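You operate a simulated robot arm through the tools that you are given. There is no shell and no other tool. Be economical: measure what you need, move in short steps, check, and stop when the job is done.

You are at the controls of a simulated robot arm. One attempt, no reset.

TASK
Send the four trains over the single line, earliest due time first.

The check looks at the end state, three seconds after you hand in, the way a careful person would. Anything else that was tipped, shoved, dropped, spilled or broken makes it a failure.

THE ROBOT
A 7-joint arm with a two-finger parallel gripper, fixed in place. Base frame: the origin is at the foot of the arm, x ahead of it, y to its left, z up. Units: mm, degrees, N and s.
With the tool pointing down near the work surface it reaches from about 320 to 740 mm from the base axis. Its first joint turns from -115.0 to 115.0 degrees. Payload 3.91 kg.
The tool frame sits at the grasp point between the pads (the TCP): z along the fingers, y along the line on which they close. The tips reach 30 mm beyond it. The gripper opens to 110 mm. The fingers are 20 mm wide and 10 mm thick; the gripper's body (48 by 112 mm) begins 55 mm behind the TCP.
Orientation is that of the tool frame in the base frame, as a unit quaternion [w, x, y, z]. With the fingers straight down and closing along the base's y, the tool's x points along the base's -x, its y along +y and its z along -z.

THE INTERFACE
- The arm moves only by the tool drive_tool. Its argument "rows" is a list of rows, each an object of numbers (a shift or turn left out is 0, a gripper value left out holds the last): "dx", "dy", "dz": the shift along the tool's x, y, z in mm; "wx", "wy", "wz": the turn, a rotation vector about the tool's x, y, z in degrees. In form: [{"dx": .., "dy": .., "dz": .., "wx": .., "wy": .., "wz": ..}, ...]. A call has 1 to 12 rows; each row is the pose to reach, as a shift and turn from the pose commanded when the call began, along the tool's axes at that moment. "gripper" is the gripper command, from -1 (shut) to 1 (fully open), values between in proportion, set as the call begins (left out, the last holds). A row lasts 0.2 s, in which the tool goes at most 50 mm and 8.6 degrees; a call with a longer step from one row to the next is refused whole, and so is a gripper value outside its range. Where a pose cannot be reached the arm comes as near as it can. A force on the tool above 40 N (or 10 N above the force at the start of the call, whichever is more), or a blocked arm, ends the call early, and 0.2 s more pass. The fingers move at their own pace (about 108 mm/s each) and stop on an object; they squeeze with about 28 N. The grip force told is the motor's: it shows also when the fingers shut on nothing. Time passes only in rows, and 0.2 s behind the last, so rows that repeat a pose let the fingers close. The reply holds the time, the measured pose of the TCP, the force on the tool along the base axes, the opening and the grip force, in the units named above and with some noise.
- Cameras (640 x 400 px; columns grow to the right, rows downward): "scene" is fixed at [50.6, 648.7, 1513.5]; the picture's right is [-0.77, -0.64, 0.00], its down [-0.32, 0.38, -0.87] and it looks along [0.55, -0.67, -0.50] (base axes); focal length 344 px, centre (320, 200). "wrist" rides on the gripper at [72, 17, -103] in the tool frame; the picture's right is [-0.23, 0.97, 0.00], its down [-0.76, -0.18, -0.62] and it looks along [-0.61, -0.14, 0.78] (tool axes); focal length 222 px, centre (320, 200).
- snapshot(camera): a new picture of that camera. It takes no simulated time.
- raise_lower(by): slides the trunk up (or, below 0, down) by that many mm; the arm rides with it, the base frame stays. It gives what a move gives, with no picture.
- pixel_to_xyz(camera, pixels): for up to 12 pixels [column, row] of the newest picture of that camera ("zoom" is the newest enlarged one), the place [x, y, z] in the base frame of the surface seen there, good to about 2 mm. It takes no simulated time.
- enlarge(camera, box): a new picture of the part [left, top, right, bottom] of that camera's present view, enlarged. It takes no simulated time.
- sign_off(): hands the job in; it is judged then, once.

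Go step by step. Measure first, check grasps and placings, and put right what went wrong. The budget is 80 turns and 34 pictures, counting those below and the enlarged ones. Unless the task says otherwise, let go and move clear before handing in, and close with one line.

The tools are called after "Call:" by a JSON object that holds its "op" and its "data". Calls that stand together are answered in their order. drive_tool: Moves the arm, as the interface text tells. Its arguments: {"type":"object","properties":{"rows":{"type":"array","items":{"type":"object","properties":{"dx":{"type":"number"},"dy":{"type":"number"},"dz":{"type":"number"},"wx":{"type":"number"},"wy":{"type":"number"},"wz":{"type":"number"}}}},"gripper":{"type":"number"}},"required":["rows"]} The other tools are called the same way: raise_lower (by) slides the trunk up or down; snapshot (camera) takes a picture; pixel_to_xyz (camera, pixels) gives the place of the surface under pixels of a picture; enlarge (camera, box) takes an enlarged picture of a part of a camera's view; sign_off () hands the job in.

At the start:

```text
t: 0.0
tcp_pos: [640.1, 122.0, 1090.8]
orientation: [0.0, 0.0, 1.0, 0.0]
contact_force: [-0.4, 0.2, 0.4]
width: 110.1
finger_force: 0.1
trunk travel left (down, up): [-725.0, 265.0]
```

scene: 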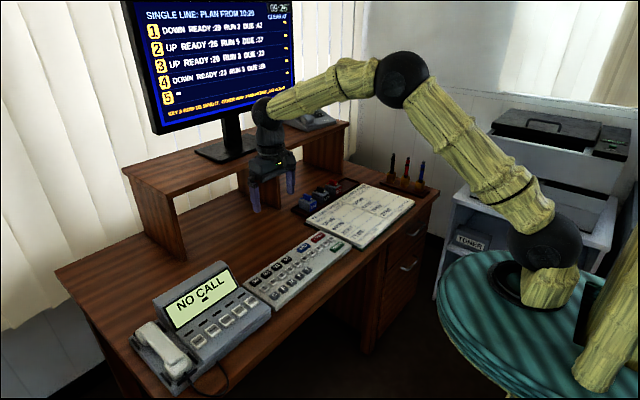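
wrist: 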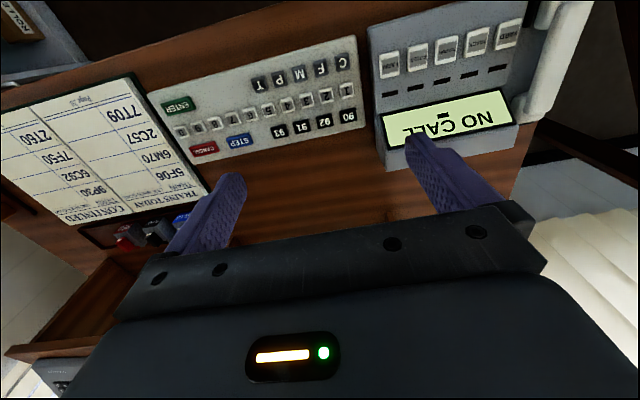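

The monitor (scene ~150-290, 0-130) shows a train list and instructions too small to read; I'll enlarge it, the keypad and the paper.

Call:
{"op": "enlarge", "data": {"camera": "scene", "box": [130, 0, 300, 130]}}

Call:
{"op": "enlarge", "data": {"camera": "wrist", "box": [140, 20, 380, 180]}}

Call:
{"op": "enlarge", "data": {"camera": "scene", "box": [290, 150, 440, 250]}}

Call:
{"op": "enlarge", "data": {"camera": "scene", "box": [130, 220, 370, 390]}}

```text
3.08 times, centred on (215, 65) of scene
```

zoom: 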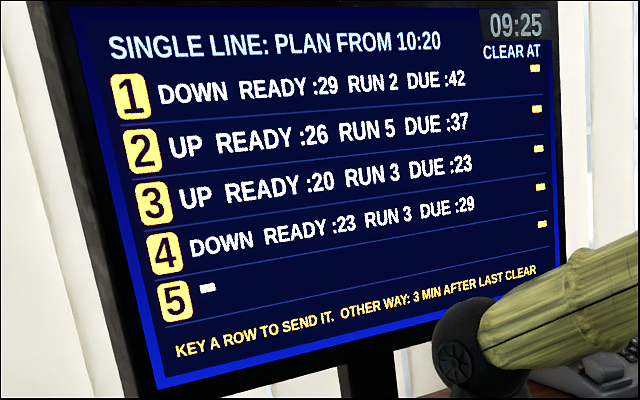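

```text
2.50 times, centred on (260, 100) of wrist
```

zoom: 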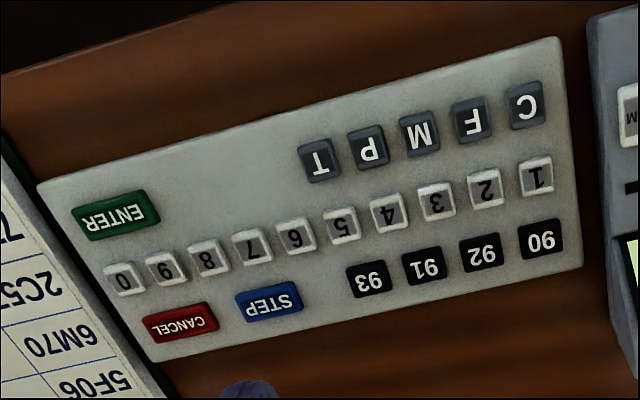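

```text
4.00 times, centred on (365, 200) of scene
```

zoom: 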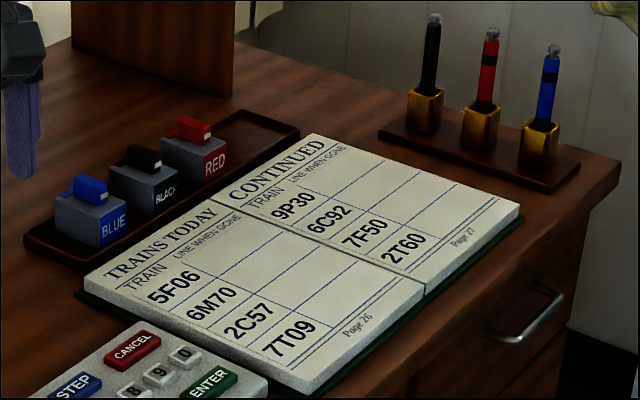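

```text
2.35 times, centred on (250, 305) of scene
```

zoom: 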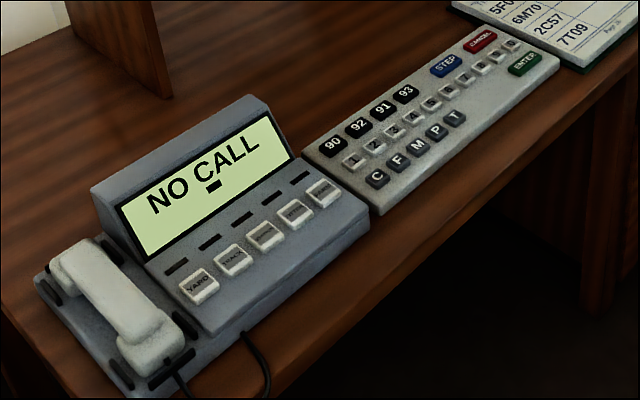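

The plan on screen: due :23 (row 3), :29 (row 4), :37 (row 2), :42 (row 1), so the order is 3, 4, 2, 1. I'll measure the keys on the keypad.

Call:
{"op": "pixel_to_xyz", "data": {"camera": "wrist", "pixels": [[346.4, 91.2], [326, 95.2], [306.4, 100.8], [287.2, 105.2], [268.4, 110.4], [178, 105.6], [301.6, 126.4], [299.6, 73.6], [204, 148.8], [316.5, 98], [305, 113], [298, 145]]}}

```text
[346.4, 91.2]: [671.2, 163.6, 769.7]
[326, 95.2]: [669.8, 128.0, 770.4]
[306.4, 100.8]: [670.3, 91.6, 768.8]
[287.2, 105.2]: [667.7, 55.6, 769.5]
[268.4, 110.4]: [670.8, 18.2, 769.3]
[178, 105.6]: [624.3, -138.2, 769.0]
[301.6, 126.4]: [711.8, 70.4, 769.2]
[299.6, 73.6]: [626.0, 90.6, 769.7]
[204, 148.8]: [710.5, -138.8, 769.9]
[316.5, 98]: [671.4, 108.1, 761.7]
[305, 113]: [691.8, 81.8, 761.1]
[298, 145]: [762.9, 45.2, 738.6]
```

Digit keys sit at x≈670, tops z≈769.5, pitch ≈36 mm. Key 3 is at (670, 91.6). I'll close the fingers and go above key 3, and check the phone's height near key 1.

Call:
{"op": "pixel_to_xyz", "data": {"camera": "scene", "pixels": [[225, 265], [240, 290], [268, 310], [160, 300], [210, 262], [260, 120]]}}

Call:
{"op": "drive_tool", "data": {"gripper": -1, "rows": [{"dx": -15, "dy": -15, "dz": 30}, {"dx": -30.2, "dy": -30.4, "dz": 70}, {"dx": -30.2, "dy": -30.4, "dz": 115}, {"dx": -30.2, "dy": -30.4, "dz": 160}, {"dx": -30.2, "dy": -30.4, "dz": 200}, {"dx": -30.2, "dy": -30.4, "dz": 235}, {"dx": -30.2, "dy": -30.4, "dz": 255}, {"dx": -30.2, "dy": -30.4, "dz": 265}, {"dx": -30.2, "dy": -30.4, "dz": 265}]}}

Call:
{"op": "snapshot", "data": {"camera": "wrist"}}

```text
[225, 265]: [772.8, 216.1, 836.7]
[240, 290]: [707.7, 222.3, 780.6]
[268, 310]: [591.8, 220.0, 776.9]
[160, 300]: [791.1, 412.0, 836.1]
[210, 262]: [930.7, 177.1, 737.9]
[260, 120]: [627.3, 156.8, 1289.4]
```

```text
t: 2.0
tcp_pos: [670.2, 92.5, 826.6]
orientation: [-0.001, 0.0, 1.0, 0.001]
contact_force: [0.7, -0.6, -0.1]
width: 0.0
finger_force: 27.8
trunk travel left (down, up): [-725.0, 265.0]
```

```text
27 pictures are left
```

wrist: 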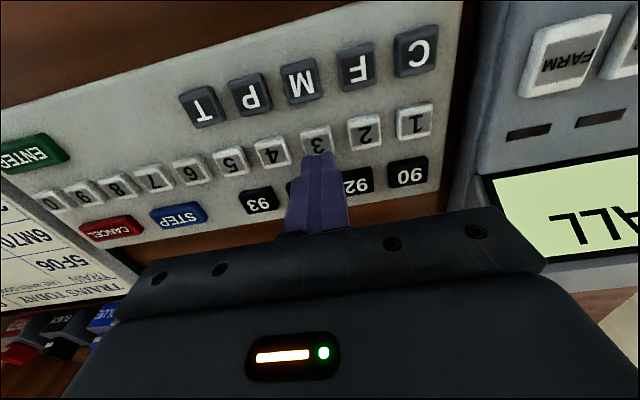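

The fingertips (318, 160) line up with key 3. I'll press gently by a few millimetres and come back up.

Call:
{"op": "drive_tool", "data": {"rows": [{"dz": 15}, {"dz": 24}, {"dz": 27}, {"dz": 29}, {"dz": 30.5}, {"dz": 20}, {"dz": 0}]}}

Call:
{"op": "enlarge", "data": {"camera": "scene", "box": [130, 0, 300, 130]}}

```text
t: 3.6
tcp_pos: [670.8, 93.2, 826.3]
orientation: [0.0, 0.0, 1.0, 0.0]
contact_force: [-0.1, 0.5, -0.4]
width: 0.0
finger_force: 28.4
trunk travel left (down, up): [-725.0, 265.0]
```

```text
3.08 times, centred on (215, 65) of scene
```

zoom: 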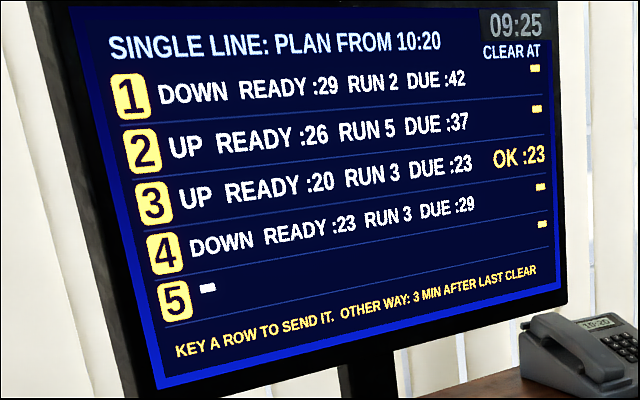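

Row 3 shows "OK :23" (zoom 518,158), so a single key press sends a train. Next is key 4 (y≈55.6), with the same press.

Call:
{"op": "drive_tool", "data": {"rows": [{"dx": 1, "dy": -36}, {"dx": 1, "dy": -36}, {"dx": 1, "dy": -36, "dz": 15}, {"dx": 1, "dy": -36, "dz": 24}, {"dx": 1, "dy": -36, "dz": 27}, {"dx": 1, "dy": -36, "dz": 29}, {"dx": 1, "dy": -36, "dz": 30.5}, {"dx": 1, "dy": -36, "dz": 20}, {"dx": 1, "dy": -36, "dz": 0}]}}

Call:
{"op": "enlarge", "data": {"camera": "scene", "box": [130, 0, 300, 130]}}

```text
t: 5.6
tcp_pos: [669.0, 57.3, 824.6]
orientation: [-0.001, 0.0, 1.0, 0.0]
contact_force: [-0.2, -0.1, -0.8]
width: 0.0
finger_force: 28.3
trunk travel left (down, up): [-725.0, 265.0]
```

```text
3.08 times, centred on (215, 65) of scene
```

zoom: 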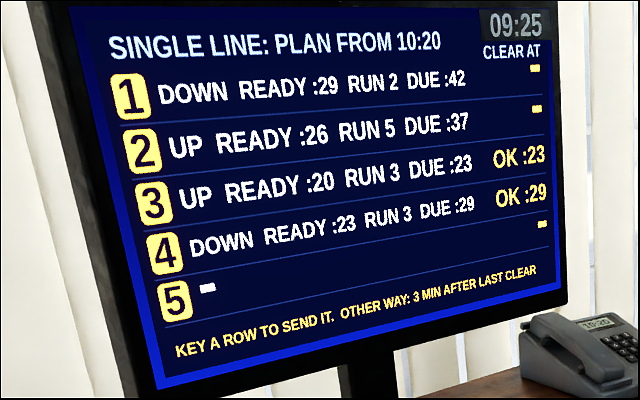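

Row 4 shows "OK :29". Next is key 2 at y≈127.5 (+71 mm).

Call:
{"op": "drive_tool", "data": {"rows": [{"dy": 36}, {"dy": 71}, {"dy": 71}, {"dy": 71, "dz": 15}, {"dy": 71, "dz": 24}, {"dy": 71, "dz": 27}, {"dy": 71, "dz": 29}, {"dy": 71, "dz": 30.5}, {"dy": 71, "dz": 20}, {"dy": 71, "dz": 0}]}}

Call:
{"op": "enlarge", "data": {"camera": "scene", "box": [130, 0, 300, 130]}}

```text
t: 7.8
tcp_pos: [669.6, 126.6, 826.4]
orientation: [0.0, 0.0, 1.0, 0.0]
contact_force: [0.2, -0.3, -0.6]
width: 0.1
finger_force: 28.0
trunk travel left (down, up): [-725.0, 265.0]
```

```text
3.08 times, centred on (215, 65) of scene
```

zoom: 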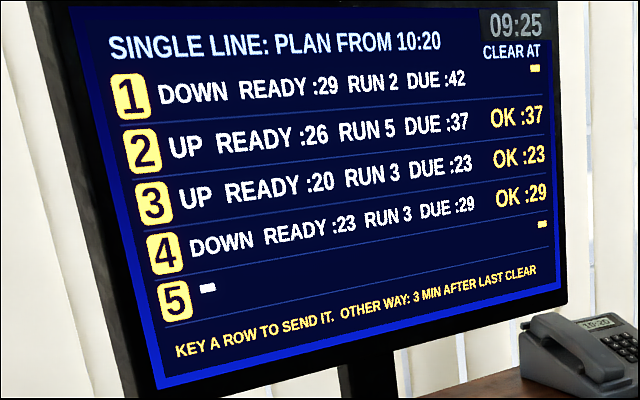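

Row 2 shows "OK :37". Last is key 1 at y≈163.5 (+36 mm), then I'll lift clear.

Call:
{"op": "drive_tool", "data": {"rows": [{"dy": 36}, {"dy": 36}, {"dy": 36, "dz": 15}, {"dy": 36, "dz": 24}, {"dy": 36, "dz": 27}, {"dy": 36, "dz": 29}, {"dy": 36, "dz": 30.5}, {"dy": 36, "dz": 20}, {"dy": 36, "dz": 0}, {"dy": 36, "dz": -40}, {"dy": 36, "dz": -80}, {"dy": 36, "dz": -120}]}}

Call:
{"op": "enlarge", "data": {"camera": "scene", "box": [130, 0, 300, 130]}}

Call:
{"op": "snapshot", "data": {"camera": "scene"}}

```text
t: 10.4
tcp_pos: [668.7, 163.3, 948.0]
orientation: [0.0, 0.0, 1.0, 0.0]
contact_force: [0.2, 0.1, 0.2]
width: 0.0
finger_force: 27.6
trunk travel left (down, up): [-725.0, 265.0]
```

```text
3.08 times, centred on (215, 65) of scene
```

zoom: 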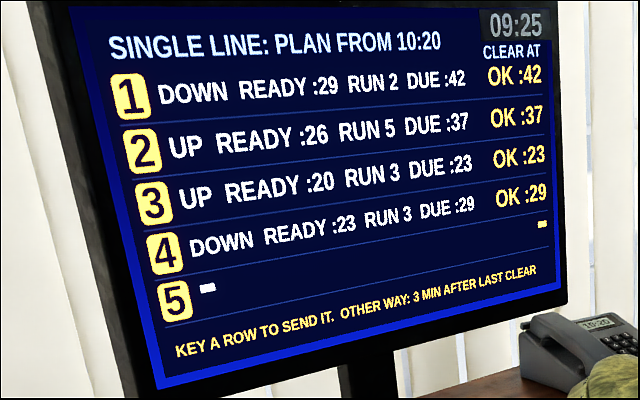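

```text
22 pictures are left
```

scene: 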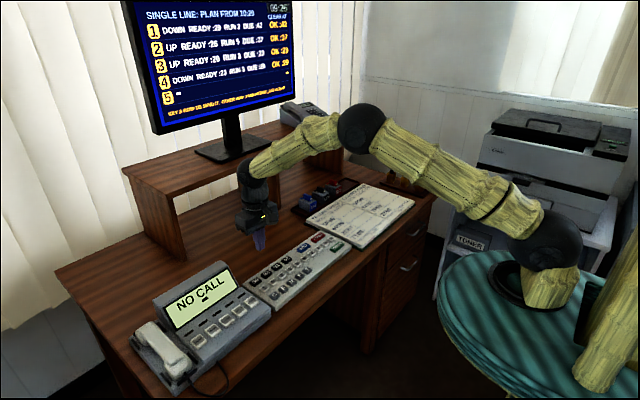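

All four rows show OK (:23, :29, :37, :42), the desk is undisturbed and the arm is clear, so I'm handing in.

Call:
{"op": "sign_off", "data": {}}

```text
The job is handed in.
```

I sent the four trains earliest due first, keying rows 3, 4, 2 and 1; the screen shows each one OK, clearing exactly on time at :23, :29, :37 and :42.
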